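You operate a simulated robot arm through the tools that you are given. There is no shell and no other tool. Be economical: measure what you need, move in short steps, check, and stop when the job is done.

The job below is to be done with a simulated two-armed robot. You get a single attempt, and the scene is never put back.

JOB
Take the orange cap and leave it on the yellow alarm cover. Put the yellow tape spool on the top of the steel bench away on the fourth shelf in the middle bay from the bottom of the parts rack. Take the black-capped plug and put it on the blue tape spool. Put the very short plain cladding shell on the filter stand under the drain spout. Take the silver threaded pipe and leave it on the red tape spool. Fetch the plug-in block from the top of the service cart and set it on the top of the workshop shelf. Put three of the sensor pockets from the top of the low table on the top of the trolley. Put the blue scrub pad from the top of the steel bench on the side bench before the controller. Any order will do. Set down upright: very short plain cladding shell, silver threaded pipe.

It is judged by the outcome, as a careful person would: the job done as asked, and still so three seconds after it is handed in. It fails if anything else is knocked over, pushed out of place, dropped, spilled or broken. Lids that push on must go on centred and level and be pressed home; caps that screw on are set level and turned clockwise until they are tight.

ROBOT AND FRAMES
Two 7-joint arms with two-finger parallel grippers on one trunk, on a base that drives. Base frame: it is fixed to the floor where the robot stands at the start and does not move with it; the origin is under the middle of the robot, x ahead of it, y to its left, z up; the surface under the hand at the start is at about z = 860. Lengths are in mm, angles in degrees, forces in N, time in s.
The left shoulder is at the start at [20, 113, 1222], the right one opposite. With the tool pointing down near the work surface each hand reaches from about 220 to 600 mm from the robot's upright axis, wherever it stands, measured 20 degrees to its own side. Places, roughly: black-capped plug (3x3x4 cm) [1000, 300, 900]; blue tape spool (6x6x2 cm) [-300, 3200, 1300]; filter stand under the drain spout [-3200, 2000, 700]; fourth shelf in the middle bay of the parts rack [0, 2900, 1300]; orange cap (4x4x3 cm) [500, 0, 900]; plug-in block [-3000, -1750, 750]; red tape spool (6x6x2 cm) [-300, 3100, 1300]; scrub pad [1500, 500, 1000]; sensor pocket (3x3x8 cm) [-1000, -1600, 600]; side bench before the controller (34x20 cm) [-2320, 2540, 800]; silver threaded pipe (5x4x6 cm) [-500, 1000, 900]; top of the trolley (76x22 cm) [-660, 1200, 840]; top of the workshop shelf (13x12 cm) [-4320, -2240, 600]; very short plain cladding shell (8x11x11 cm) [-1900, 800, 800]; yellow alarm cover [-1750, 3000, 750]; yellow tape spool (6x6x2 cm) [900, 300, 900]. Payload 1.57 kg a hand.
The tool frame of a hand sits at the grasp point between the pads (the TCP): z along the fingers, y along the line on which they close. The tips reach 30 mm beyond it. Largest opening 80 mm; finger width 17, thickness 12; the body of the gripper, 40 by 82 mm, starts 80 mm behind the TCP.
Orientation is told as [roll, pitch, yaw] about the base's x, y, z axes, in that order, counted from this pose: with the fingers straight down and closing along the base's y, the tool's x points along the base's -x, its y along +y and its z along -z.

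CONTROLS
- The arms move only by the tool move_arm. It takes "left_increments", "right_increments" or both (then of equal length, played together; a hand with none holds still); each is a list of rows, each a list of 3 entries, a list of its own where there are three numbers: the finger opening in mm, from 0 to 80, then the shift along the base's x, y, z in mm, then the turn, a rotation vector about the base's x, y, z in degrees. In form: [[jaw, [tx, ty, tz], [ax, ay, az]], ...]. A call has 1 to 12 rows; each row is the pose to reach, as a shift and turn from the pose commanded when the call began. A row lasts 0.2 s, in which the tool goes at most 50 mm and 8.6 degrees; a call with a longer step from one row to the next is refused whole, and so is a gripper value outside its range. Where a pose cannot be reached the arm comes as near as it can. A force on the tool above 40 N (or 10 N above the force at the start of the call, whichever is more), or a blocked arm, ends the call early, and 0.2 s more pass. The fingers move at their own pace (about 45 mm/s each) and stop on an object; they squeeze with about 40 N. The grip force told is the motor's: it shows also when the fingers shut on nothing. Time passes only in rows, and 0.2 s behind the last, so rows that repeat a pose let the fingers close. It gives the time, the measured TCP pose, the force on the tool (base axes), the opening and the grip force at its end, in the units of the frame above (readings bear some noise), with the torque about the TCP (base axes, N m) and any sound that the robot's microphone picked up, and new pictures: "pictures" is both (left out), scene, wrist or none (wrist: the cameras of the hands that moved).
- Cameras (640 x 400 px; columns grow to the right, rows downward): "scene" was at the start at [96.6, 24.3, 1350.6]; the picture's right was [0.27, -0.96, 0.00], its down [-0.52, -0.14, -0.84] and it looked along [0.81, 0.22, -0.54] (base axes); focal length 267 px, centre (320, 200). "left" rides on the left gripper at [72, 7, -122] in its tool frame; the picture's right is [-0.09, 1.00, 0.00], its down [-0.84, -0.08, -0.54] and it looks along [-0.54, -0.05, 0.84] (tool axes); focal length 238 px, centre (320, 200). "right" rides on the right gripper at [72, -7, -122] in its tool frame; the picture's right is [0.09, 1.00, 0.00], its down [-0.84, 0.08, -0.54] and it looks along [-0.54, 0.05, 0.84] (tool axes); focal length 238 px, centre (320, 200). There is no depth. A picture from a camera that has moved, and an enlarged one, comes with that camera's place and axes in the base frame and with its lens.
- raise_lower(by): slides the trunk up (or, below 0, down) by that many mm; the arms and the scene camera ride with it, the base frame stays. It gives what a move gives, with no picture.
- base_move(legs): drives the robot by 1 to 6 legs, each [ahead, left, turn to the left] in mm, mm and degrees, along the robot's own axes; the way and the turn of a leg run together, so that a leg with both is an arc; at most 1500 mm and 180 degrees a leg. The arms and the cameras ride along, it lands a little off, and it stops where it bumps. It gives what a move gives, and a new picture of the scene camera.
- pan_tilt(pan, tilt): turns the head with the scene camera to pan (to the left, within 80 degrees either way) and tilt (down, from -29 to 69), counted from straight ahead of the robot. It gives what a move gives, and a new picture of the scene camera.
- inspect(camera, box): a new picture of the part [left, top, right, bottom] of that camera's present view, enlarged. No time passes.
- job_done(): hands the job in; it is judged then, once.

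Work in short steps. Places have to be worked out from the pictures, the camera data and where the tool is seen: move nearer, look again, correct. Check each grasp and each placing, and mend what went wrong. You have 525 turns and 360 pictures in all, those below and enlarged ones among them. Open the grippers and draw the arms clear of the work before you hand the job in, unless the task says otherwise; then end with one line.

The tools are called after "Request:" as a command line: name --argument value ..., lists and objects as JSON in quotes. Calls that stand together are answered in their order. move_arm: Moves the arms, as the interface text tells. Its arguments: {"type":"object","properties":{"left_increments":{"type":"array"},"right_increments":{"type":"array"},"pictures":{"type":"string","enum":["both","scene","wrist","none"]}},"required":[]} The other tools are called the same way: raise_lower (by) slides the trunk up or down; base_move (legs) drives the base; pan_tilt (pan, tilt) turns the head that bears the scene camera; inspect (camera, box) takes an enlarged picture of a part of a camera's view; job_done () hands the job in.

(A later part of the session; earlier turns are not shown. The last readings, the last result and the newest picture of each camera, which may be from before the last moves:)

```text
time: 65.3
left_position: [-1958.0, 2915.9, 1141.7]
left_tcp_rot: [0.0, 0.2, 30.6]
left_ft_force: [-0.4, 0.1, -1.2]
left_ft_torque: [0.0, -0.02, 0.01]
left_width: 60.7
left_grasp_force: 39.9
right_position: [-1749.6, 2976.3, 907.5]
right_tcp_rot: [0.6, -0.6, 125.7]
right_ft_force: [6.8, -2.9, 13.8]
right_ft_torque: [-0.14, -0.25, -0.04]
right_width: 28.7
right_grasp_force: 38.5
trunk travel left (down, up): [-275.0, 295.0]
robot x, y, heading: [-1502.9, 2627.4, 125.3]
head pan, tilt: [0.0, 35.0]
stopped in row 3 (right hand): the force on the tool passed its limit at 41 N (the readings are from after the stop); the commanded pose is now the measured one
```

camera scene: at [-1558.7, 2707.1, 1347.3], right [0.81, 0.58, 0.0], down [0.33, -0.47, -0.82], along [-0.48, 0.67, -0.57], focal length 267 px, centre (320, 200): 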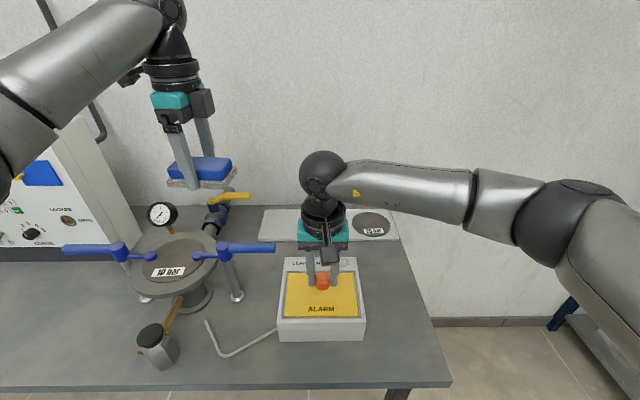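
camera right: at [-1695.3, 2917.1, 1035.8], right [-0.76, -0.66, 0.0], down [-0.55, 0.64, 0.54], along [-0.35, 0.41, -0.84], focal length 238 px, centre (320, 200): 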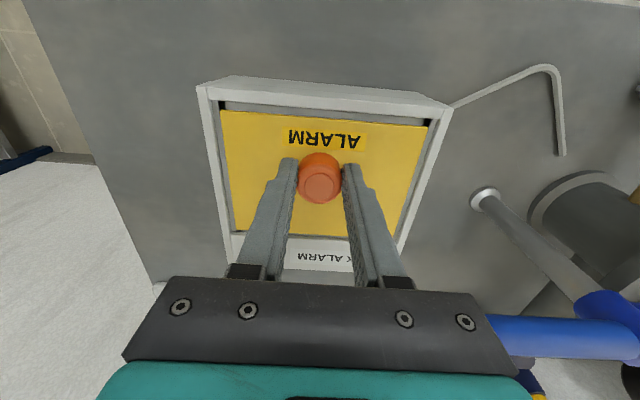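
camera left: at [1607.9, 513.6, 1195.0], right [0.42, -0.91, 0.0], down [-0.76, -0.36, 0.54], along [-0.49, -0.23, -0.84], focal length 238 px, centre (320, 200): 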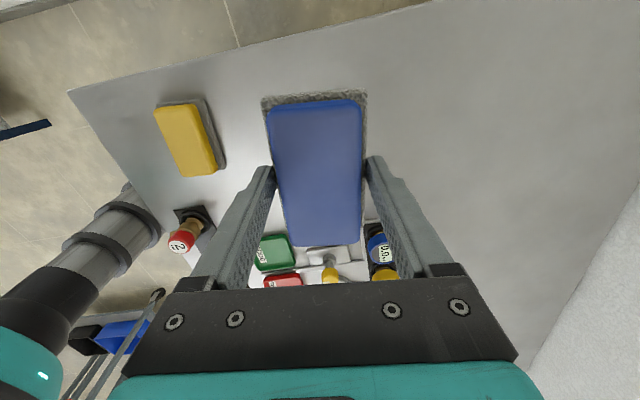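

Contact at about 907. I ease up slightly to relieve the force and look.

Request:
move_arm --right_increments '[[15, [0, 0, 1], [0, 0, 0]], [15, [0, 0, 1.5], [0, 0, 0]]]' --pictures "wrist"

Request:
inspect --camera "scene" --box '[270, 220, 390, 350]'

```text
time: 66.0
left_position: [-1958.7, 2915.2, 1140.4]
left_tcp_rot: [0.0, 0.0, 30.7]
left_ft_force: [0.1, -1.1, -0.7]
left_ft_torque: [-0.03, -0.02, 0.0]
left_width: 60.7
left_grasp_force: 39.8
right_position: [-1750.8, 2975.3, 906.4]
right_tcp_rot: [0.5, -0.7, 125.7]
right_ft_force: [1.6, -1.6, 10.2]
right_ft_torque: [-0.11, -0.08, 0.03]
right_width: 29.1
right_grasp_force: 39.2
trunk travel left (down, up): [-275.0, 295.0]
robot x, y, heading: [-1501.4, 2626.7, 126.0]
head pan, tilt: [0.0, 35.0]
camera right: at [-1699.9, 2920.6, 1027.4], right [-0.76, -0.66, 0.01], down [-0.54, 0.63, 0.55], along [-0.37, 0.41, -0.83], focal length 238 px, centre (320, 200)
```

right: 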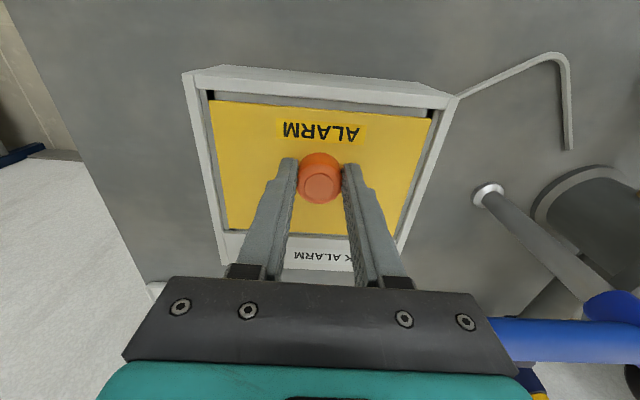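

```text
3.08 times, centred on (330, 285) of scene
camera zoom: at [-1558.0, 2706.2, 1347.3], right [0.81, 0.58, 0.0], down [0.33, -0.47, -0.82], along [-0.48, 0.67, -0.57], focal length 820 px, centre (289, -62)
```

zoom: 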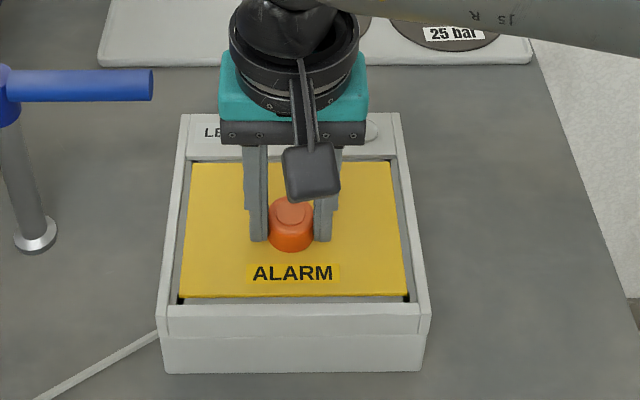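

The cap rests on the cover near its middle. I open and withdraw upward.

Request:
move_arm --right_increments '[[45, [0, 0, 0.5], [0, 0, 0]], [60, [0, 0, 0.5], [0, 0, 0]], [60, [0, 0, 0.5], [0, 0, 0]], [60, [0, 0, 40], [0, 0, 0]], [60, [0, 0, 90], [0, 0, 0]], [60, [0, 0, 140], [0, 0, 0]], [60, [0, 0, 190], [0, 0, 0]], [60, [0, 0, 190], [0, 0, 0]]]'

```text
time: 67.8
left_position: [-1959.2, 2916.8, 1139.9]
left_tcp_rot: [0.1, 0.0, 30.6]
left_ft_force: [0.8, 0.4, -0.4]
left_ft_torque: [-0.03, -0.01, -0.02]
left_width: 61.1
left_grasp_force: 39.9
right_position: [-1749.9, 2976.1, 1095.8]
right_tcp_rot: [0.5, -0.6, 125.6]
right_ft_force: [-0.3, 0.2, -0.5]
right_ft_torque: [0.01, -0.04, -0.04]
right_width: 59.8
right_grasp_force: 0.1
trunk travel left (down, up): [-275.0, 295.0]
robot x, y, heading: [-1499.7, 2627.3, 125.7]
head pan, tilt: [0.0, 35.0]
camera scene: at [-1558.5, 2707.2, 1347.2], right [0.81, 0.58, 0.0], down [0.33, -0.47, -0.82], along [-0.48, 0.67, -0.57], focal length 267 px, centre (320, 200)
camera right: at [-1699.6, 2920.6, 1217.5], right [-0.76, -0.66, 0.01], down [-0.54, 0.63, 0.55], along [-0.37, 0.41, -0.83], focal length 238 px, centre (320, 200)
```

scene: 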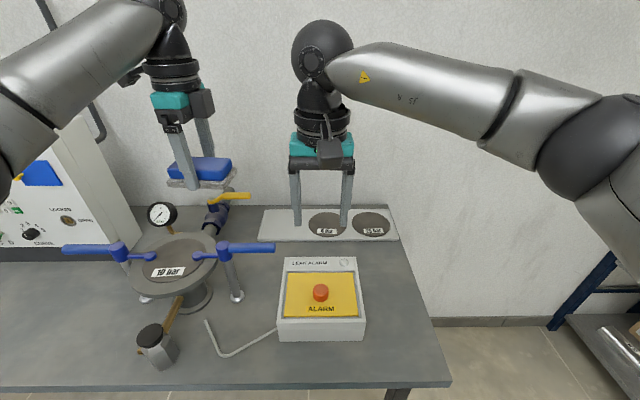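
right: 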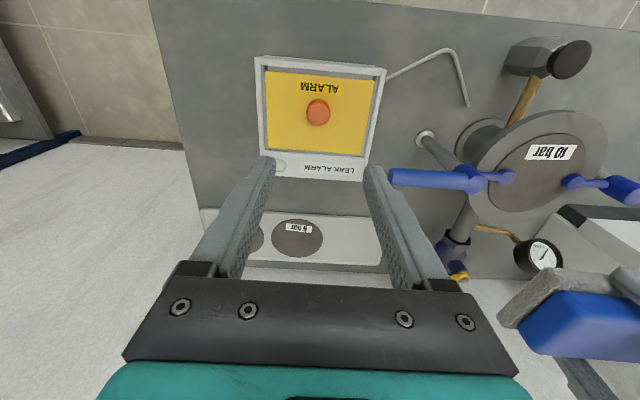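

The cap is in place. I back off, shift left towards the controller and look.

Request:
base_move --legs '[[-300, 0, 0], [0, 520, 0]]'

Request:
pan_tilt --pan 15 --tilt 35

```text
time: 72.5
left_position: [-2209.1, 2375.0, 1140.9]
left_tcp_rot: [0.0, 0.1, 29.8]
left_ft_force: [0.6, -0.3, -0.7]
left_ft_torque: [0.0, 0.0, 0.02]
left_width: 60.9
left_grasp_force: 40.0
right_position: [-2001.0, 2430.3, 1097.3]
right_tcp_rot: [0.5, -0.6, 124.8]
right_ft_force: [-0.4, -0.1, -0.1]
right_ft_torque: [0.0, -0.02, -0.05]
right_width: 59.7
right_grasp_force: 0.0
trunk travel left (down, up): [-275.0, 295.0]
robot x, y, heading: [-1756.8, 2077.0, 125.1]
head pan, tilt: [0.0, 35.0]
camera scene: at [-1813.4, 2159.6, 1347.3], right [0.82, 0.57, 0.0], down [0.33, -0.47, -0.82], along [-0.47, 0.67, -0.57], focal length 267 px, centre (320, 200)
```

scene: 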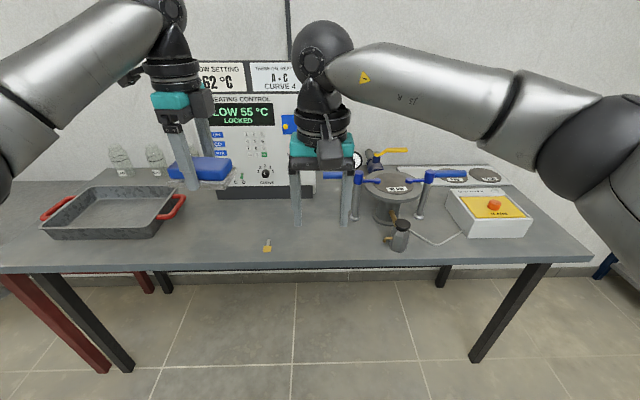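

```text
time: 73.2
left_position: [-2209.6, 2375.9, 1140.5]
left_tcp_rot: [0.0, 0.1, 29.8]
left_ft_force: [0.2, -0.7, 0.0]
left_ft_torque: [-0.02, 0.0, -0.05]
left_width: 61.0
left_grasp_force: 40.5
right_position: [-2001.2, 2430.2, 1095.4]
right_tcp_rot: [0.6, -0.6, 124.8]
right_ft_force: [-0.5, 0.4, 0.1]
right_ft_torque: [-0.02, -0.01, -0.02]
right_width: 60.1
right_grasp_force: 0.0
trunk travel left (down, up): [-275.0, 295.0]
robot x, y, heading: [-1757.3, 2081.1, 124.8]
head pan, tilt: [15.0, 35.0]
camera scene: at [-1830.0, 2144.4, 1347.3], right [0.65, 0.76, 0.0], down [0.44, -0.37, -0.82], along [-0.63, 0.53, -0.57], focal length 267 px, centre (320, 200)
```

scene: 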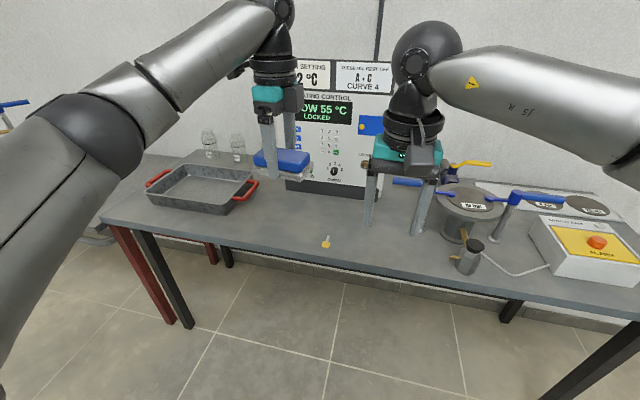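

The space before the controller is free apart from a small key near its front. I drive ahead so the left hand comes over the clear part, left of the key.

Request:
base_move --legs '[[190, 40, 0]]'

Request:
inspect --camera "left" --box '[0, 0, 640, 400]'

```text
time: 74.8
left_position: [-2350.6, 2508.6, 1140.5]
left_tcp_rot: [-0.1, 0.1, 29.7]
left_ft_force: [-0.5, -0.4, -0.8]
left_ft_torque: [0.01, -0.03, 0.03]
left_width: 60.7
left_grasp_force: 40.0
right_position: [-2141.5, 2564.4, 1096.0]
right_tcp_rot: [0.5, -0.7, 124.9]
right_ft_force: [-0.7, -0.8, 0.1]
right_ft_torque: [-0.01, -0.01, -0.03]
right_width: 59.9
right_grasp_force: 0.0
trunk travel left (down, up): [-275.0, 295.0]
robot x, y, heading: [-1900.3, 2210.8, 125.1]
head pan, tilt: [15.0, 35.0]
camera scene: at [-1972.0, 2277.6, 1347.2], right [0.65, 0.76, 0.0], down [0.44, -0.37, -0.82], along [-0.63, 0.53, -0.57], focal length 267 px, centre (320, 200)
```

scene: 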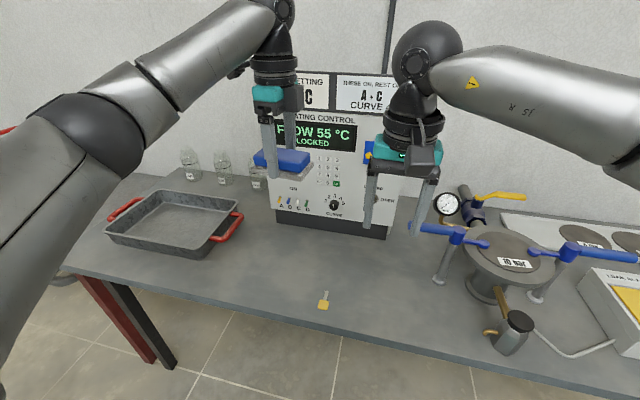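

```text
1.00 times, centred on (320, 200) of left (not enlarged: the box is as wide or as high as the picture)
camera zoom: at [-2417.6, 2478.7, 1262.9], right [-0.41, 0.91, 0.0], down [0.76, 0.35, 0.54], along [0.49, 0.22, -0.84], focal length 238 px, centre (320, 200)
```

zoom: 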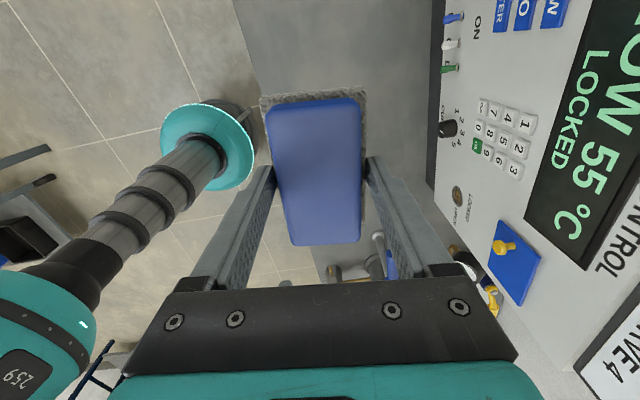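

The hand is above the free spot, well clear of the key and the controller. I descend to about 40 mm above the bench.

Request:
move_arm --left_increments '[[45, [0, 0, -50], [0, 0, 0]], [45, [0, 0, -100], [0, 0, 0]], [45, [0, 0, -150], [0, 0, 0]], [45, [0, 0, -200], [0, 0, 0]], [45, [0, 0, -240], [0, 0, 0]], [45, [0, 0, -240], [0, 0, 0]]]' --pictures "scene"

```text
time: 76.2
left_position: [-2350.5, 2506.5, 901.4]
left_tcp_rot: [0.0, 0.0, 29.8]
left_ft_force: [0.0, -0.5, -0.6]
left_ft_torque: [0.02, -0.05, 0.02]
left_width: 60.8
left_grasp_force: 40.0
right_position: [-2143.1, 2562.7, 1096.3]
right_tcp_rot: [0.5, -0.6, 124.8]
right_ft_force: [0.2, 0.0, 0.7]
right_ft_torque: [0.02, 0.05, -0.01]
right_width: 59.7
right_grasp_force: 0.2
trunk travel left (down, up): [-275.0, 295.0]
robot x, y, heading: [-1897.8, 2213.4, 124.8]
head pan, tilt: [15.0, 35.0]
camera scene: at [-1971.3, 2276.9, 1347.3], right [0.65, 0.76, 0.0], down [0.44, -0.37, -0.82], along [-0.63, 0.53, -0.57], focal length 267 px, centre (320, 200)
```

scene: 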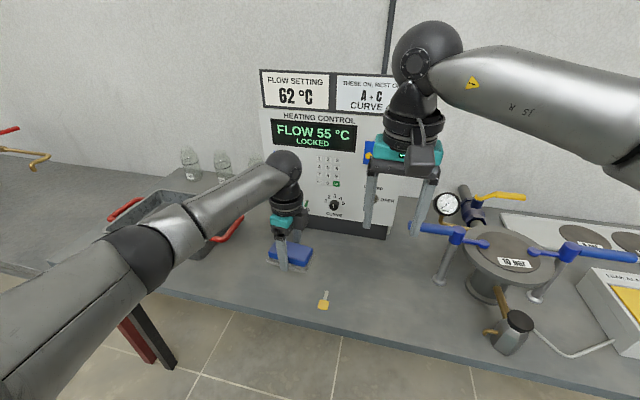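

I lower in 3 mm steps until contact.

Request:
move_arm --left_increments '[[45, [0, 0, -4], [0, 0, 0]], [45, [0, 0, -8], [0, 0, 0]], [45, [0, 0, -12], [0, 0, 0]], [45, [0, 0, -16], [0, 0, 0]], [45, [0, 0, -20], [0, 0, 0]], [45, [0, 0, -24], [0, 0, 0]], [45, [0, 0, -27], [0, 0, 0]], [45, [0, 0, -30], [0, 0, 0]]]' --pictures "none"

```text
time: 78.0
left_position: [-2351.8, 2506.8, 869.8]
left_tcp_rot: [-0.1, 0.0, 29.8]
left_ft_force: [0.3, -1.2, -0.8]
left_ft_torque: [-0.01, 0.03, 0.01]
left_width: 61.0
left_grasp_force: 39.9
right_position: [-2143.2, 2563.4, 1096.0]
right_tcp_rot: [0.5, -0.6, 124.8]
right_ft_force: [-0.7, -1.0, 0.0]
right_ft_torque: [0.0, 0.03, -0.03]
right_width: 60.0
right_grasp_force: 0.0
trunk travel left (down, up): [-275.0, 295.0]
robot x, y, heading: [-1901.7, 2208.7, 124.8]
head pan, tilt: [15.0, 35.0]
```

Request:
move_arm --left_increments '[[45, [0, 0, -2], [0, 0, 0]], [45, [0, 0, -4], [0, 0, 0]], [45, [0, 0, -6], [0, 0, 0]], [45, [0, 0, -8], [0, 0, 0]], [45, [0, 0, -10], [0, 0, 0]], [45, [0, 0, -10], [0, 0, 0]]]' --pictures "wrist"

```text
time: 79.4
left_position: [-2351.4, 2507.5, 860.0]
left_tcp_rot: [0.1, 0.0, 29.8]
left_ft_force: [-0.1, 0.3, -1.3]
left_ft_torque: [-0.02, 0.0, -0.02]
left_width: 61.1
left_grasp_force: 39.8
right_position: [-2142.3, 2564.5, 1096.6]
right_tcp_rot: [0.5, -0.6, 124.8]
right_ft_force: [0.0, -0.4, -0.2]
right_ft_torque: [-0.01, 0.0, 0.03]
right_width: 60.0
right_grasp_force: 0.1
trunk travel left (down, up): [-275.0, 295.0]
robot x, y, heading: [-1899.0, 2211.5, 124.8]
head pan, tilt: [15.0, 35.0]
camera left: at [-2416.5, 2477.9, 982.8], right [-0.41, 0.91, 0.0], down [0.76, 0.35, 0.54], along [0.49, 0.22, -0.84], focal length 238 px, centre (320, 200)
```

left: 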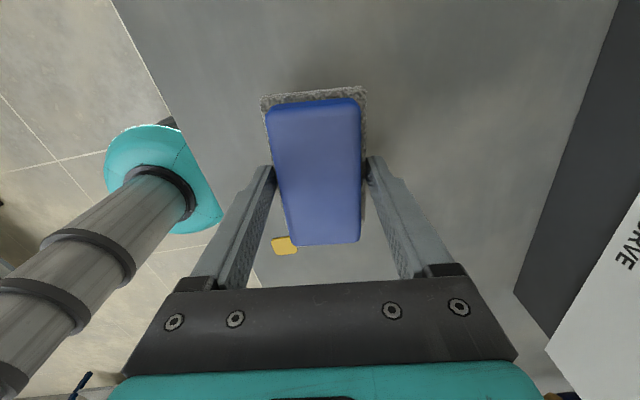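

No contact yet and the key stays clear of the pad. I shift the hand 20 mm further away from the key and keep descending.

Request:
move_arm --left_increments '[[45, [-16, -11, 0], [0, 0, 0]], [45, [-16, -11, -3], [0, 0, 0]], [45, [-16, -11, -6], [0, 0, 0]], [45, [-16, -11, -9], [0, 0, 0]], [45, [-16, -11, -12], [0, 0, 0]], [45, [-16, -11, -15], [0, 0, 0]], [45, [-16, -11, -18], [0, 0, 0]], [45, [-16, -11, -21], [0, 0, 0]], [45, [-16, -11, -23], [0, 0, 0]], [45, [-16, -11, -25], [0, 0, 0]], [45, [-16, -11, -25], [0, 0, 0]]]' --pictures "none"

```text
time: 81.8
left_position: [-2367.4, 2496.1, 835.8]
left_tcp_rot: [0.1, 0.0, 29.8]
left_ft_force: [-0.4, -0.7, -1.5]
left_ft_torque: [-0.01, 0.0, 0.0]
left_width: 60.8
left_grasp_force: 39.8
right_position: [-2142.5, 2563.6, 1096.6]
right_tcp_rot: [0.6, -0.6, 124.9]
right_ft_force: [0.3, 0.6, 0.6]
right_ft_torque: [0.01, 0.0, 0.04]
right_width: 59.9
right_grasp_force: 0.0
trunk travel left (down, up): [-275.0, 295.0]
robot x, y, heading: [-1898.1, 2211.3, 124.8]
head pan, tilt: [15.0, 35.0]
```

Request:
move_arm --left_increments '[[45, [0, 0, -3], [0, 0, 0]], [45, [0, 0, -6], [0, 0, 0]], [45, [0, 0, -9], [0, 0, 0]], [45, [0, 0, -12], [0, 0, 0]], [45, [0, 0, -15], [0, 0, 0]], [45, [0, 0, -18], [0, 0, 0]], [45, [0, 0, -21], [0, 0, 0]]]' --pictures "wrist"

```text
time: 82.7
left_position: [-2368.5, 2497.9, 833.6]
left_tcp_rot: [0.4, -0.1, 29.9]
left_ft_force: [3.1, -6.4, 14.8]
left_ft_torque: [-0.65, -0.02, 0.15]
left_width: 60.9
left_grasp_force: 40.3
right_position: [-2141.5, 2562.8, 1096.2]
right_tcp_rot: [0.4, -0.7, 124.8]
right_ft_force: [0.5, 0.2, -0.2]
right_ft_torque: [0.0, -0.01, 0.0]
right_width: 60.1
right_grasp_force: 0.0
trunk travel left (down, up): [-275.0, 295.0]
robot x, y, heading: [-1898.8, 2212.5, 124.8]
head pan, tilt: [15.0, 35.0]
stopped in row 4 (left hand): the force on the tool passed its limit at 44 N (the readings are from after the stop); the commanded pose is now the measured one
camera left: at [-2434.5, 2467.8, 955.4], right [-0.42, 0.91, 0.01], down [0.77, 0.35, 0.54], along [0.49, 0.23, -0.84], focal length 238 px, centre (320, 200)
```

left: 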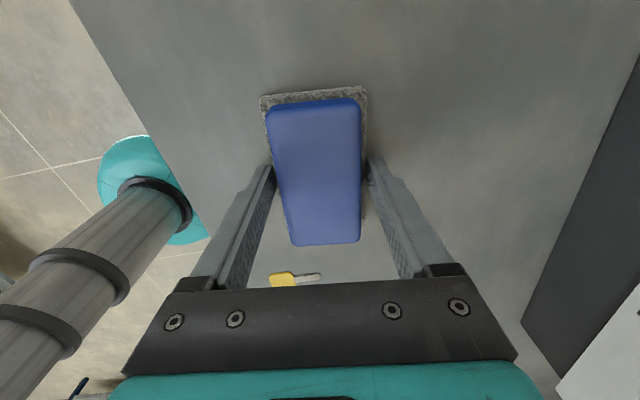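

Contact at TCP 833.6, so the bench is at about 801. I ease up, open and withdraw.

Request:
move_arm --left_increments '[[45, [0, 0, 1], [0, 0, 0]], [70, [0, 0, 1], [0, 0, 0]], [76, [0, 0, 1], [0, 0, 0]], [76, [0, 0, 1], [0, 0, 0]], [76, [0, 0, 40], [0, 0, 0]], [76, [0, 0, 90], [0, 0, 0]], [76, [0, 0, 140], [0, 0, 0]], [76, [0, 0, 190], [0, 0, 0]], [76, [0, 0, 240], [0, 0, 0]], [76, [0, 0, 290], [0, 0, 0]], [76, [0, 0, 300], [0, 0, 0]]]'

```text
time: 85.1
left_position: [-2367.4, 2499.7, 1130.7]
left_tcp_rot: [0.3, 0.0, 29.9]
left_ft_force: [0.6, -0.1, -0.4]
left_ft_torque: [0.01, -0.03, 0.01]
left_width: 75.6
left_grasp_force: 0.0
right_position: [-2142.9, 2562.5, 1096.7]
right_tcp_rot: [0.5, -0.6, 124.8]
right_ft_force: [-0.2, -0.7, 0.4]
right_ft_torque: [0.01, 0.03, 0.01]
right_width: 60.0
right_grasp_force: 0.0
trunk travel left (down, up): [-275.0, 295.0]
robot x, y, heading: [-1896.1, 2207.8, 124.8]
head pan, tilt: [15.0, 35.0]
camera scene: at [-1971.4, 2276.7, 1347.2], right [0.64, 0.76, 0.0], down [0.44, -0.37, -0.82], along [-0.63, 0.53, -0.57], focal length 267 px, centre (320, 200)
camera left: at [-2432.6, 2469.6, 1253.3], right [-0.42, 0.91, 0.0], down [0.77, 0.35, 0.54], along [0.49, 0.23, -0.84], focal length 238 px, centre (320, 200)
```

scene: 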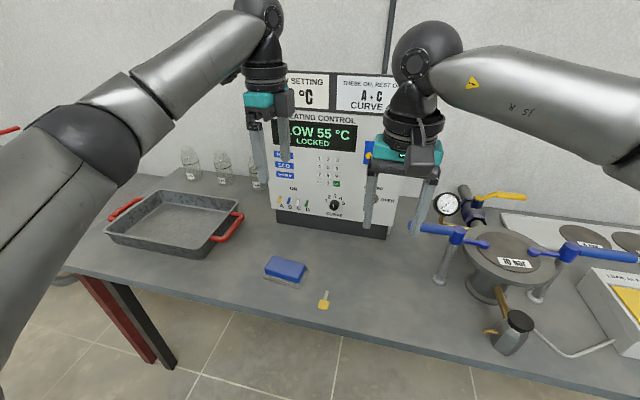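
left: 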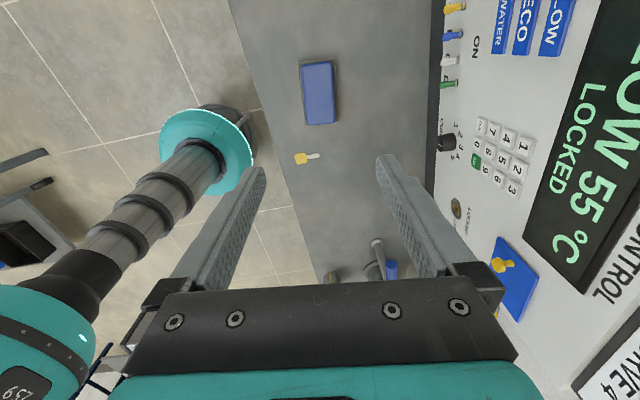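

The pad is placed. I back off and turn left to face the room, looking for the cladding shell and the filter stand.

Request:
base_move --legs '[[-350, 0, 0], [0, 0, 80]]'

Request:
pan_tilt --pan 0 --tilt 22

Request:
pan_tilt --pan 50 --tilt 22

Request:
pan_tilt --pan -40 --tilt 22

```text
time: 90.9
left_position: [-2061.9, 1509.3, 1130.8]
left_tcp_rot: [0.3, 0.0, 110.0]
left_ft_force: [-0.1, -1.0, -1.1]
left_ft_torque: [-0.01, -0.04, -0.02]
left_width: 76.0
left_grasp_force: 0.1
right_position: [-2085.9, 1740.6, 1096.3]
right_tcp_rot: [0.5, -0.7, -154.8]
right_ft_force: [-0.5, -0.1, 0.8]
right_ft_torque: [-0.01, 0.0, 0.01]
right_width: 60.2
right_grasp_force: 0.0
trunk travel left (down, up): [-275.0, 295.0]
robot x, y, heading: [-1698.7, 1921.6, -155.2]
head pan, tilt: [15.0, 35.0]
camera scene: at [-1773.3, 1860.9, 1347.3], right [-0.64, 0.76, 0.0], down [0.44, 0.37, -0.82], along [-0.63, -0.53, -0.57], focal length 267 px, centre (320, 200)
```

scene: 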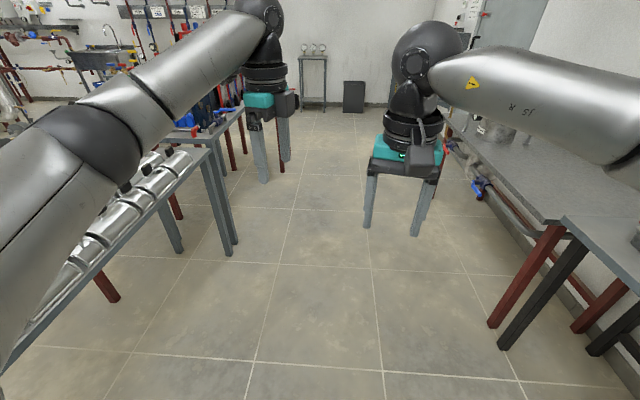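

```text
time: 91.6
left_position: [-2061.1, 1509.0, 1130.8]
left_tcp_rot: [0.3, 0.1, 110.1]
left_ft_force: [0.3, 0.0, 0.1]
left_ft_torque: [0.0, -0.01, 0.02]
left_width: 75.9
left_grasp_force: 0.0
right_position: [-2085.7, 1741.7, 1096.7]
right_tcp_rot: [0.5, -0.6, -155.0]
right_ft_force: [0.6, -0.1, 0.0]
right_ft_torque: [-0.04, 0.0, 0.01]
right_width: 59.8
right_grasp_force: 0.0
trunk travel left (down, up): [-275.0, 295.0]
robot x, y, heading: [-1697.3, 1924.0, -154.8]
head pan, tilt: [0.0, 22.0]
camera scene: at [-1790.0, 1878.3, 1367.8], right [-0.43, 0.91, 0.0], down [0.34, 0.16, -0.93], along [-0.84, -0.39, -0.38], focal length 267 px, centre (320, 200)
```

scene: 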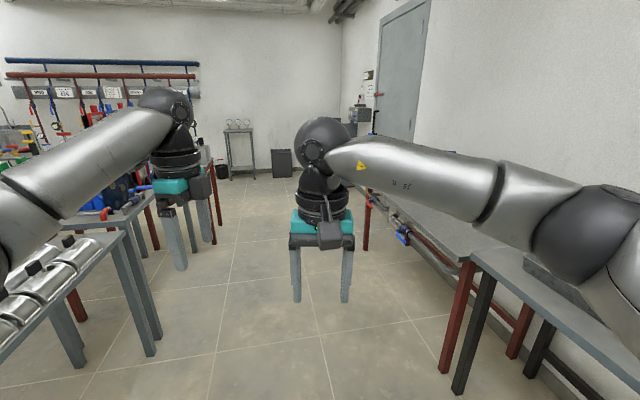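

```text
time: 92.8
left_position: [-2060.8, 1509.9, 1129.4]
left_tcp_rot: [0.4, 0.0, 110.1]
left_ft_force: [-1.1, 0.4, 0.3]
left_ft_torque: [0.0, 0.02, 0.04]
left_width: 75.8
left_grasp_force: 0.1
right_position: [-2085.1, 1739.3, 1096.9]
right_tcp_rot: [0.4, -0.6, -154.9]
right_ft_force: [0.5, -1.1, -0.1]
right_ft_torque: [0.0, -0.03, 0.01]
right_width: 59.8
right_grasp_force: 0.0
trunk travel left (down, up): [-275.0, 295.0]
robot x, y, heading: [-1695.6, 1917.8, -154.9]
head pan, tilt: [50.0, 22.0]
camera scene: at [-1729.9, 1828.1, 1367.9], right [-0.97, 0.26, 0.0], down [0.1, 0.36, -0.93], along [-0.24, -0.9, -0.37], focal length 267 px, centre (320, 200)
```

scene: 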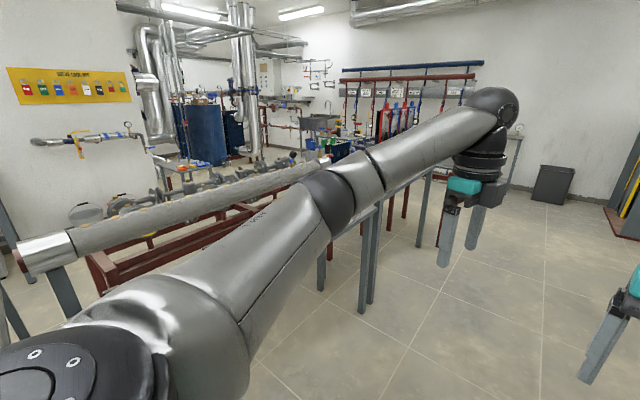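

```text
time: 94.5
left_position: [-2060.5, 1509.4, 1130.5]
left_tcp_rot: [0.3, 0.1, 110.1]
left_ft_force: [-0.4, 0.0, 0.2]
left_ft_torque: [0.0, -0.04, -0.01]
left_width: 76.1
left_grasp_force: 0.0
right_position: [-2085.2, 1740.4, 1096.5]
right_tcp_rot: [0.5, -0.6, -154.9]
right_ft_force: [0.2, 0.0, 1.0]
right_ft_torque: [0.02, 0.0, 0.01]
right_width: 59.8
right_grasp_force: 0.0
trunk travel left (down, up): [-275.0, 295.0]
robot x, y, heading: [-1694.0, 1925.3, -154.9]
head pan, tilt: [-40.0, 22.0]
camera scene: at [-1795.7, 1941.5, 1367.9], right [0.26, 0.97, 0.0], down [0.36, -0.1, -0.93], along [-0.9, 0.24, -0.37], focal length 267 px, centre (320, 200)
```

scene: 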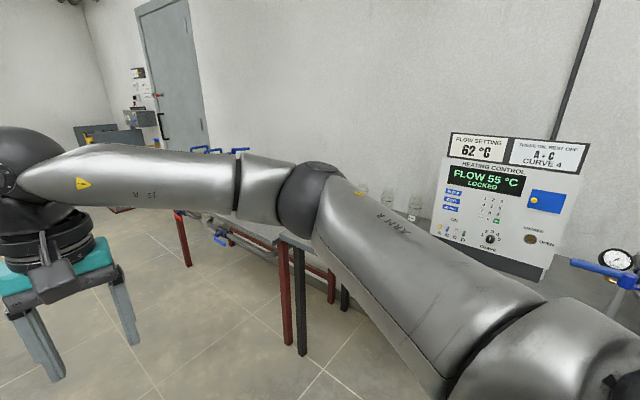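

The silver shells are on a table to the left. I drive to stand before it and turn to face it.

Request:
base_move --legs '[[680, 250, 0], [0, 0, 100]]'

Request:
pan_tilt --pan 0 --tilt 35

```text
time: 102.7
left_position: [-1747.5, 1112.2, 1129.9]
left_tcp_rot: [0.3, -0.1, -150.1]
left_ft_force: [0.2, -1.3, -0.3]
left_ft_torque: [-0.01, -0.01, -0.01]
left_width: 75.8
left_grasp_force: 0.1
right_position: [-1973.1, 1048.4, 1096.7]
right_tcp_rot: [0.5, -0.5, -55.2]
right_ft_force: [-0.1, -0.1, -0.2]
right_ft_torque: [-0.02, 0.01, -0.04]
right_width: 60.0
right_grasp_force: 0.0
trunk travel left (down, up): [-275.0, 295.0]
robot x, y, heading: [-2216.8, 1401.2, -55.5]
head pan, tilt: [-40.0, 22.0]
camera scene: at [-2218.0, 1300.5, 1367.9], right [-1.0, 0.09, 0.0], down [0.03, 0.37, -0.93], along [-0.08, -0.92, -0.37], focal length 267 px, centre (320, 200)
```

scene: 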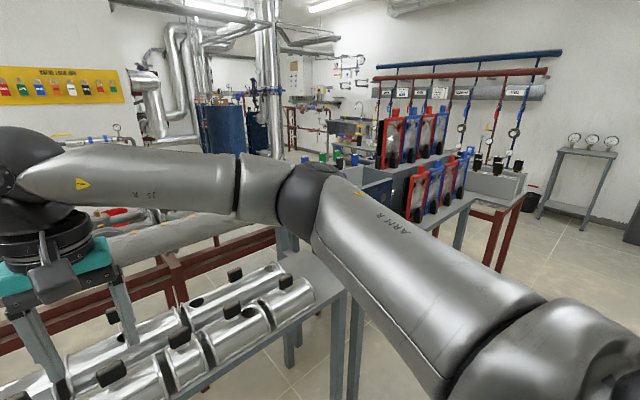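

```text
time: 103.7
left_position: [-1749.0, 1111.6, 1130.2]
left_tcp_rot: [0.3, 0.0, -150.2]
left_ft_force: [1.0, 0.6, -0.3]
left_ft_torque: [0.01, 0.01, 0.03]
left_width: 76.0
left_grasp_force: 0.0
right_position: [-1972.9, 1048.9, 1096.9]
right_tcp_rot: [0.5, -0.6, -55.2]
right_ft_force: [0.1, -0.3, 0.6]
right_ft_torque: [-0.01, 0.05, -0.02]
right_width: 59.8
right_grasp_force: 0.1
trunk travel left (down, up): [-275.0, 295.0]
robot x, y, heading: [-2215.6, 1399.2, -55.3]
head pan, tilt: [0.0, 35.0]
camera scene: at [-2159.5, 1320.6, 1347.3], right [-0.82, -0.57, 0.0], down [-0.33, 0.47, -0.82], along [0.47, -0.67, -0.57], focal length 267 px, centre (320, 200)
```

scene: 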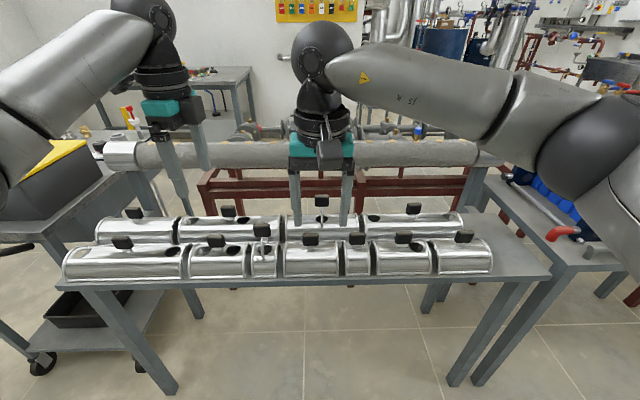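

Two rows of shells, with two very short ones. I zoom in to tell which is plain.

Request:
inspect --camera "scene" --box '[50, 195, 290, 300]'

Request:
inspect --camera "scene" --box '[260, 195, 500, 300]'

```text
2.67 times, centred on (170, 248) of scene
camera zoom: at [-2159.5, 1320.6, 1347.3], right [-0.82, -0.57, 0.0], down [-0.33, 0.47, -0.82], along [0.47, -0.67, -0.57], focal length 711 px, centre (720, 73)
```

zoom: 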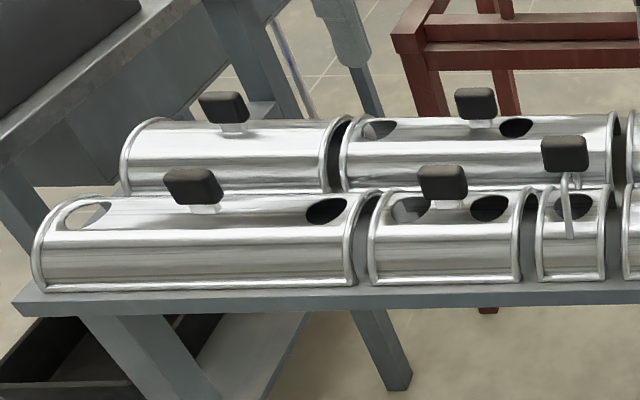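

```text
2.67 times, centred on (380, 248) of scene
camera zoom: at [-2159.5, 1320.6, 1347.3], right [-0.82, -0.57, 0.0], down [-0.33, 0.47, -0.82], along [0.47, -0.67, -0.57], focal length 711 px, centre (160, 73)
```

zoom: 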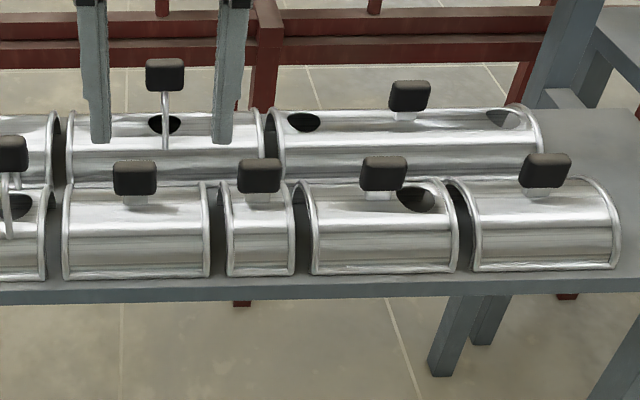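

The plain very short shell is the one at pixel (357, 255), near [-1953, 865]. I advance 190 mm to bring it into the right hand's reach and look with the wrist.

Request:
base_move --legs '[[190, 0, 0]]'

Request:
move_arm --right_increments '[[80, [-20, 15, 0], [0, 0, 0]], [80, [-45, 30, 0], [0, 0, 0]], [80, [-65, 40, 0], [0, 0, 0]], [80, [-65, 40, 0], [0, 0, 0]]]' --pictures "both"

```text
time: 105.3
left_position: [-1641.5, 959.0, 1129.9]
left_tcp_rot: [0.4, 0.0, -150.0]
left_ft_force: [-0.3, 0.5, -0.2]
left_ft_torque: [-0.02, 0.03, 0.0]
left_width: 76.1
left_grasp_force: 0.1
right_position: [-1866.0, 894.2, 1095.4]
right_tcp_rot: [0.6, -0.6, -55.3]
right_ft_force: [-0.5, 0.3, -0.1]
right_ft_torque: [0.03, 0.01, 0.0]
right_width: 60.0
right_grasp_force: 0.0
trunk travel left (down, up): [-275.0, 295.0]
robot x, y, heading: [-2107.8, 1250.2, -55.0]
head pan, tilt: [0.0, 35.0]
camera scene: at [-2052.8, 1167.4, 1347.2], right [-0.82, -0.57, 0.0], down [-0.33, 0.47, -0.82], along [0.47, -0.67, -0.57], focal length 267 px, centre (320, 200)
```

scene: 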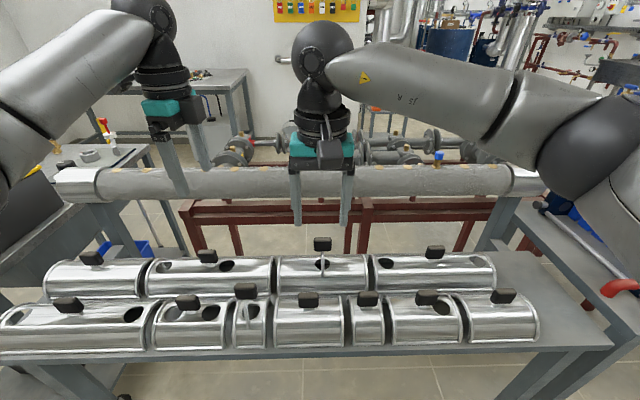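

```text
time: 106.3
left_position: [-1643.2, 958.3, 1131.6]
left_tcp_rot: [0.3, 0.1, -150.2]
left_ft_force: [-1.0, -0.2, 0.7]
left_ft_torque: [0.03, -0.01, -0.03]
left_width: 76.1
left_grasp_force: 0.0
right_position: [-1932.3, 934.9, 1097.0]
right_tcp_rot: [0.4, -0.7, -55.3]
right_ft_force: [0.0, 1.3, 0.0]
right_ft_torque: [-0.04, -0.02, 0.0]
right_width: 80.0
right_grasp_force: 0.0
trunk travel left (down, up): [-275.0, 295.0]
robot x, y, heading: [-2113.5, 1248.7, -55.5]
head pan, tilt: [0.0, 35.0]
camera scene: at [-2053.2, 1168.2, 1347.3], right [-0.82, -0.57, 0.0], down [-0.33, 0.47, -0.82], along [0.47, -0.67, -0.57], focal length 267 px, centre (320, 200)
camera right: at [-1979.0, 990.9, 1217.4], right [0.77, 0.64, 0.01], down [0.53, -0.64, 0.55], along [0.36, -0.42, -0.83], focal length 238 px, centre (320, 200)
```

scene: 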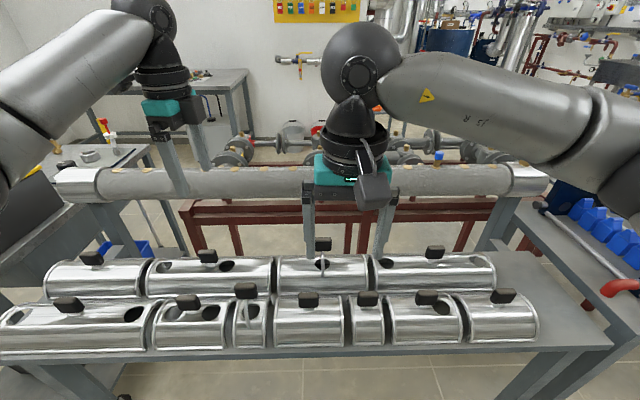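
right: 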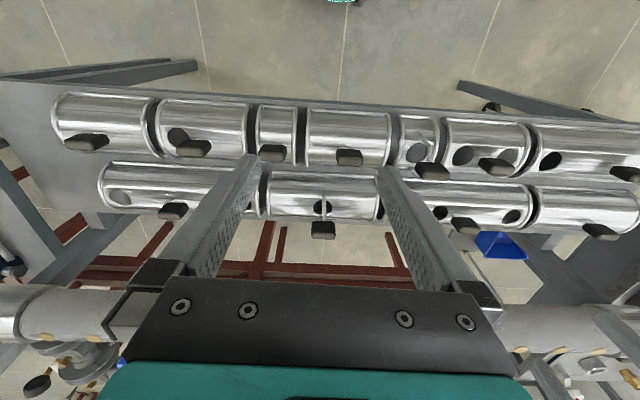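

I triangulate its knob at about [-1941, 839, 870]; I zoom in to see the knob's shape.

Request:
inspect --camera "right" --box '[215, 80, 345, 185]'

Request:
inspect --camera "scene" --box '[320, 270, 420, 360]'

```text
3.81 times, centred on (280, 132) of right
camera zoom: at [-1979.0, 990.9, 1217.4], right [0.77, 0.64, 0.01], down [0.53, -0.64, 0.55], along [0.36, -0.42, -0.83], focal length 908 px, centre (472, 457)
```

zoom: 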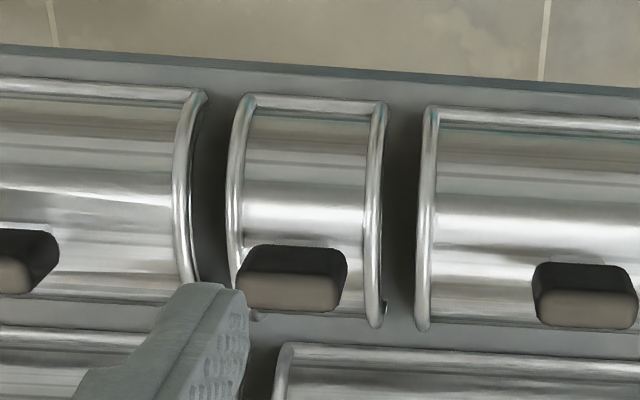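

```text
4.44 times, centred on (370, 315) of scene
camera zoom: at [-2053.2, 1168.2, 1347.3], right [-0.82, -0.57, 0.0], down [-0.33, 0.47, -0.82], along [0.47, -0.67, -0.57], focal length 1185 px, centre (98, -311)
```

zoom: 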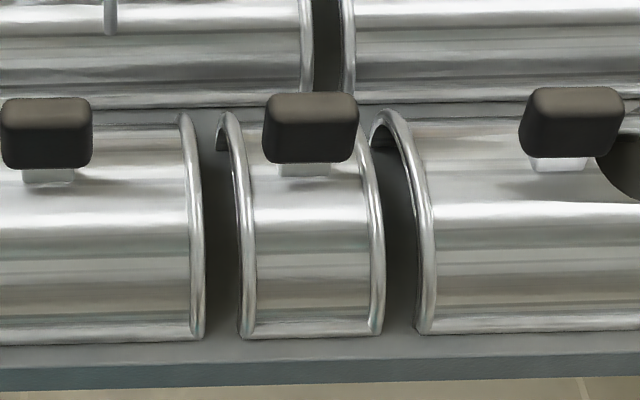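

The knob is about 42 x 20 x 25 mm with its top near z 883, centred at [-1940, 837]. The present hand angle closes along its 42 mm side; I go above it, then down.

Request:
move_arm --right_increments '[[65, [-4, -49, 0], [0, 0, 0]], [65, [-8, -98, 0], [0, 0, 0]], [65, [-8, -98, -45], [0, 0, 0]], [65, [-8, -98, -90], [0, 0, 0]], [65, [-8, -98, -130], [0, 0, 0]], [65, [-8, -98, -165], [0, 0, 0]], [65, [-8, -98, -165], [0, 0, 0]]]' --pictures "wrist"

Request:
inspect --camera "scene" --box '[320, 240, 420, 360]'

```text
time: 107.9
left_position: [-1642.1, 959.0, 1131.7]
left_tcp_rot: [0.2, 0.0, -150.3]
left_ft_force: [-0.2, 0.4, -0.1]
left_ft_torque: [-0.01, -0.03, 0.01]
left_width: 76.1
left_grasp_force: 0.2
right_position: [-1940.3, 839.4, 930.4]
right_tcp_rot: [0.5, -0.7, -55.2]
right_ft_force: [-0.3, 0.1, 0.6]
right_ft_torque: [-0.03, 0.0, 0.02]
right_width: 65.0
right_grasp_force: 0.1
trunk travel left (down, up): [-275.0, 295.0]
robot x, y, heading: [-2110.7, 1252.2, -55.4]
head pan, tilt: [0.0, 35.0]
camera right: at [-1987.0, 895.5, 1051.2], right [0.76, 0.64, 0.01], down [0.53, -0.64, 0.55], along [0.36, -0.42, -0.83], focal length 238 px, centre (320, 200)
```

right: 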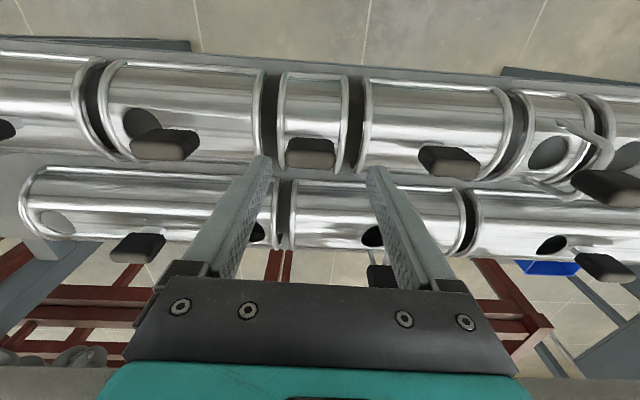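

```text
3.33 times, centred on (370, 300) of scene
camera zoom: at [-2053.3, 1168.2, 1347.3], right [-0.82, -0.57, 0.0], down [-0.33, 0.47, -0.82], along [0.47, -0.67, -0.57], focal length 889 px, centre (153, -133)
```

zoom: 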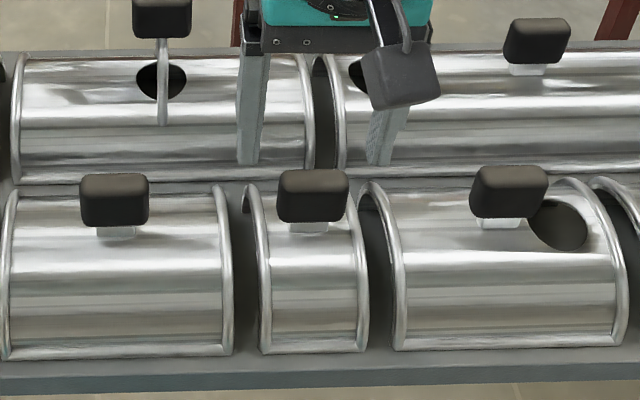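

Alignment is good. I descend to z 889 and close on the knob.

Request:
move_arm --right_increments '[[65, [-2, -2, -20], [0, 0, 0]], [65, [-2, -2, -35], [0, 0, 0]], [65, [-2, -2, -41], [0, 0, 0]], [65, [-2, -2, -41], [0, 0, 0]], [30, [-2, -2, -41], [0, 0, 0]], [30, [-2, -2, -41], [0, 0, 0]], [30, [-2, -2, -41], [0, 0, 0]]]' --pictures "wrist"

Request:
inspect --camera "scene" --box '[320, 240, 420, 360]'

```text
time: 109.5
left_position: [-1642.1, 959.4, 1131.4]
left_tcp_rot: [0.4, 0.1, -150.1]
left_ft_force: [-0.2, -0.1, 0.4]
left_ft_torque: [-0.01, -0.02, 0.01]
left_width: 76.2
left_grasp_force: 0.0
right_position: [-1943.4, 836.2, 890.6]
right_tcp_rot: [0.5, -0.5, -55.2]
right_ft_force: [-1.0, -0.1, -0.1]
right_ft_torque: [-0.01, -0.01, 0.03]
right_width: 43.5
right_grasp_force: 28.3
trunk travel left (down, up): [-275.0, 295.0]
robot x, y, heading: [-2105.5, 1248.9, -55.3]
head pan, tilt: [0.0, 35.0]
camera right: at [-1988.9, 892.2, 1010.5], right [0.76, 0.64, 0.01], down [0.53, -0.64, 0.55], along [0.36, -0.42, -0.83], focal length 238 px, centre (320, 200)
```

right: 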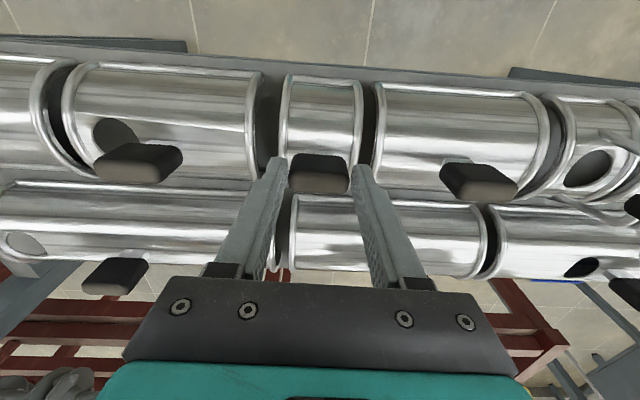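

```text
3.33 times, centred on (370, 300) of scene
camera zoom: at [-2053.3, 1168.1, 1347.3], right [-0.82, -0.57, 0.0], down [-0.33, 0.47, -0.82], along [0.47, -0.67, -0.57], focal length 889 px, centre (153, -133)
```

zoom: 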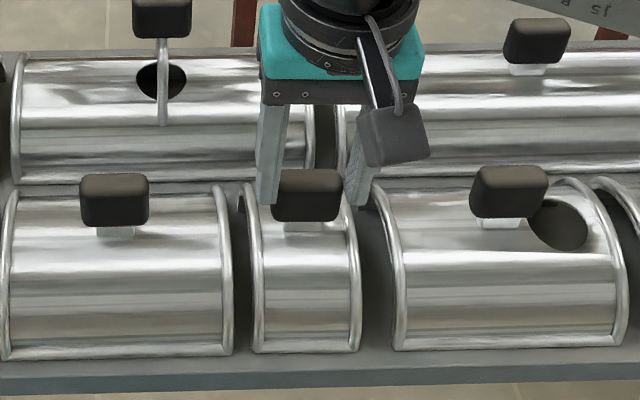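

The knob is gripped at 43 mm. I squeeze fully and lift straight up slowly.

Request:
move_arm --right_increments '[[10, [0, 0, 0], [0, 0, 0]], [10, [0, 0, 0], [0, 0, 0]], [10, [0, 0, 15], [0, 0, 0]], [10, [0, 0, 30], [0, 0, 0]], [10, [0, 0, 60], [0, 0, 0]], [10, [0, 0, 100], [0, 0, 0]], [10, [0, 0, 150], [0, 0, 0]], [10, [0, 0, 180], [0, 0, 0]], [10, [0, 0, 180], [0, 0, 0]]]' --pictures "both"

```text
time: 111.5
left_position: [-1642.0, 959.4, 1130.0]
left_tcp_rot: [0.3, 0.0, -150.2]
left_ft_force: [-0.2, 0.2, 0.0]
left_ft_torque: [0.0, -0.02, -0.01]
left_width: 75.9
left_grasp_force: 0.1
right_position: [-1943.3, 836.4, 1069.7]
right_tcp_rot: [0.5, -0.6, -55.3]
right_ft_force: [-1.0, 0.6, -1.4]
right_ft_torque: [0.02, 0.0, 0.01]
right_width: 43.0
right_grasp_force: 40.3
trunk travel left (down, up): [-275.0, 295.0]
robot x, y, heading: [-2110.3, 1248.3, -55.3]
head pan, tilt: [0.0, 35.0]
camera scene: at [-2053.3, 1168.0, 1347.2], right [-0.82, -0.57, 0.0], down [-0.33, 0.47, -0.82], along [0.47, -0.67, -0.57], focal length 267 px, centre (320, 200)
camera right: at [-1988.7, 892.7, 1190.6], right [0.77, 0.64, 0.01], down [0.53, -0.64, 0.55], along [0.36, -0.42, -0.83], focal length 238 px, centre (320, 200)
```

scene: 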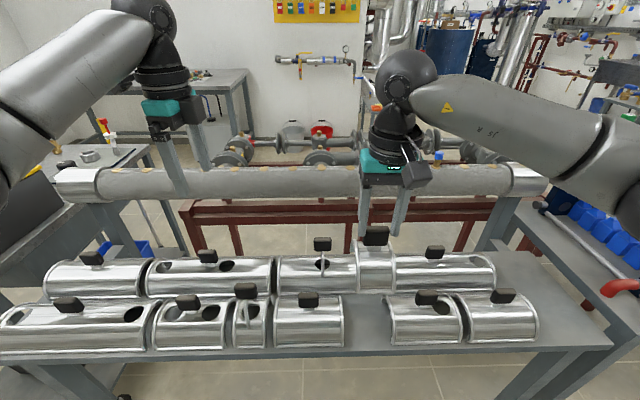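
right: 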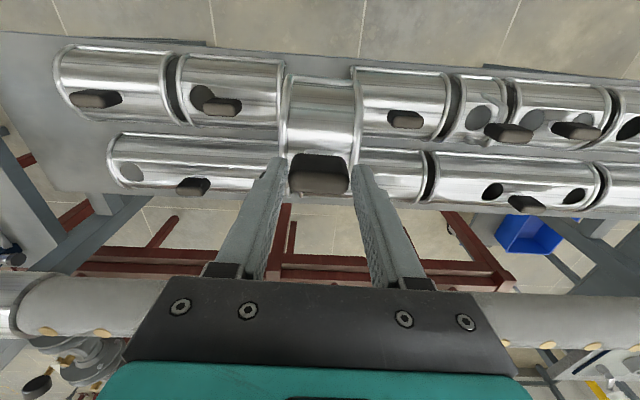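

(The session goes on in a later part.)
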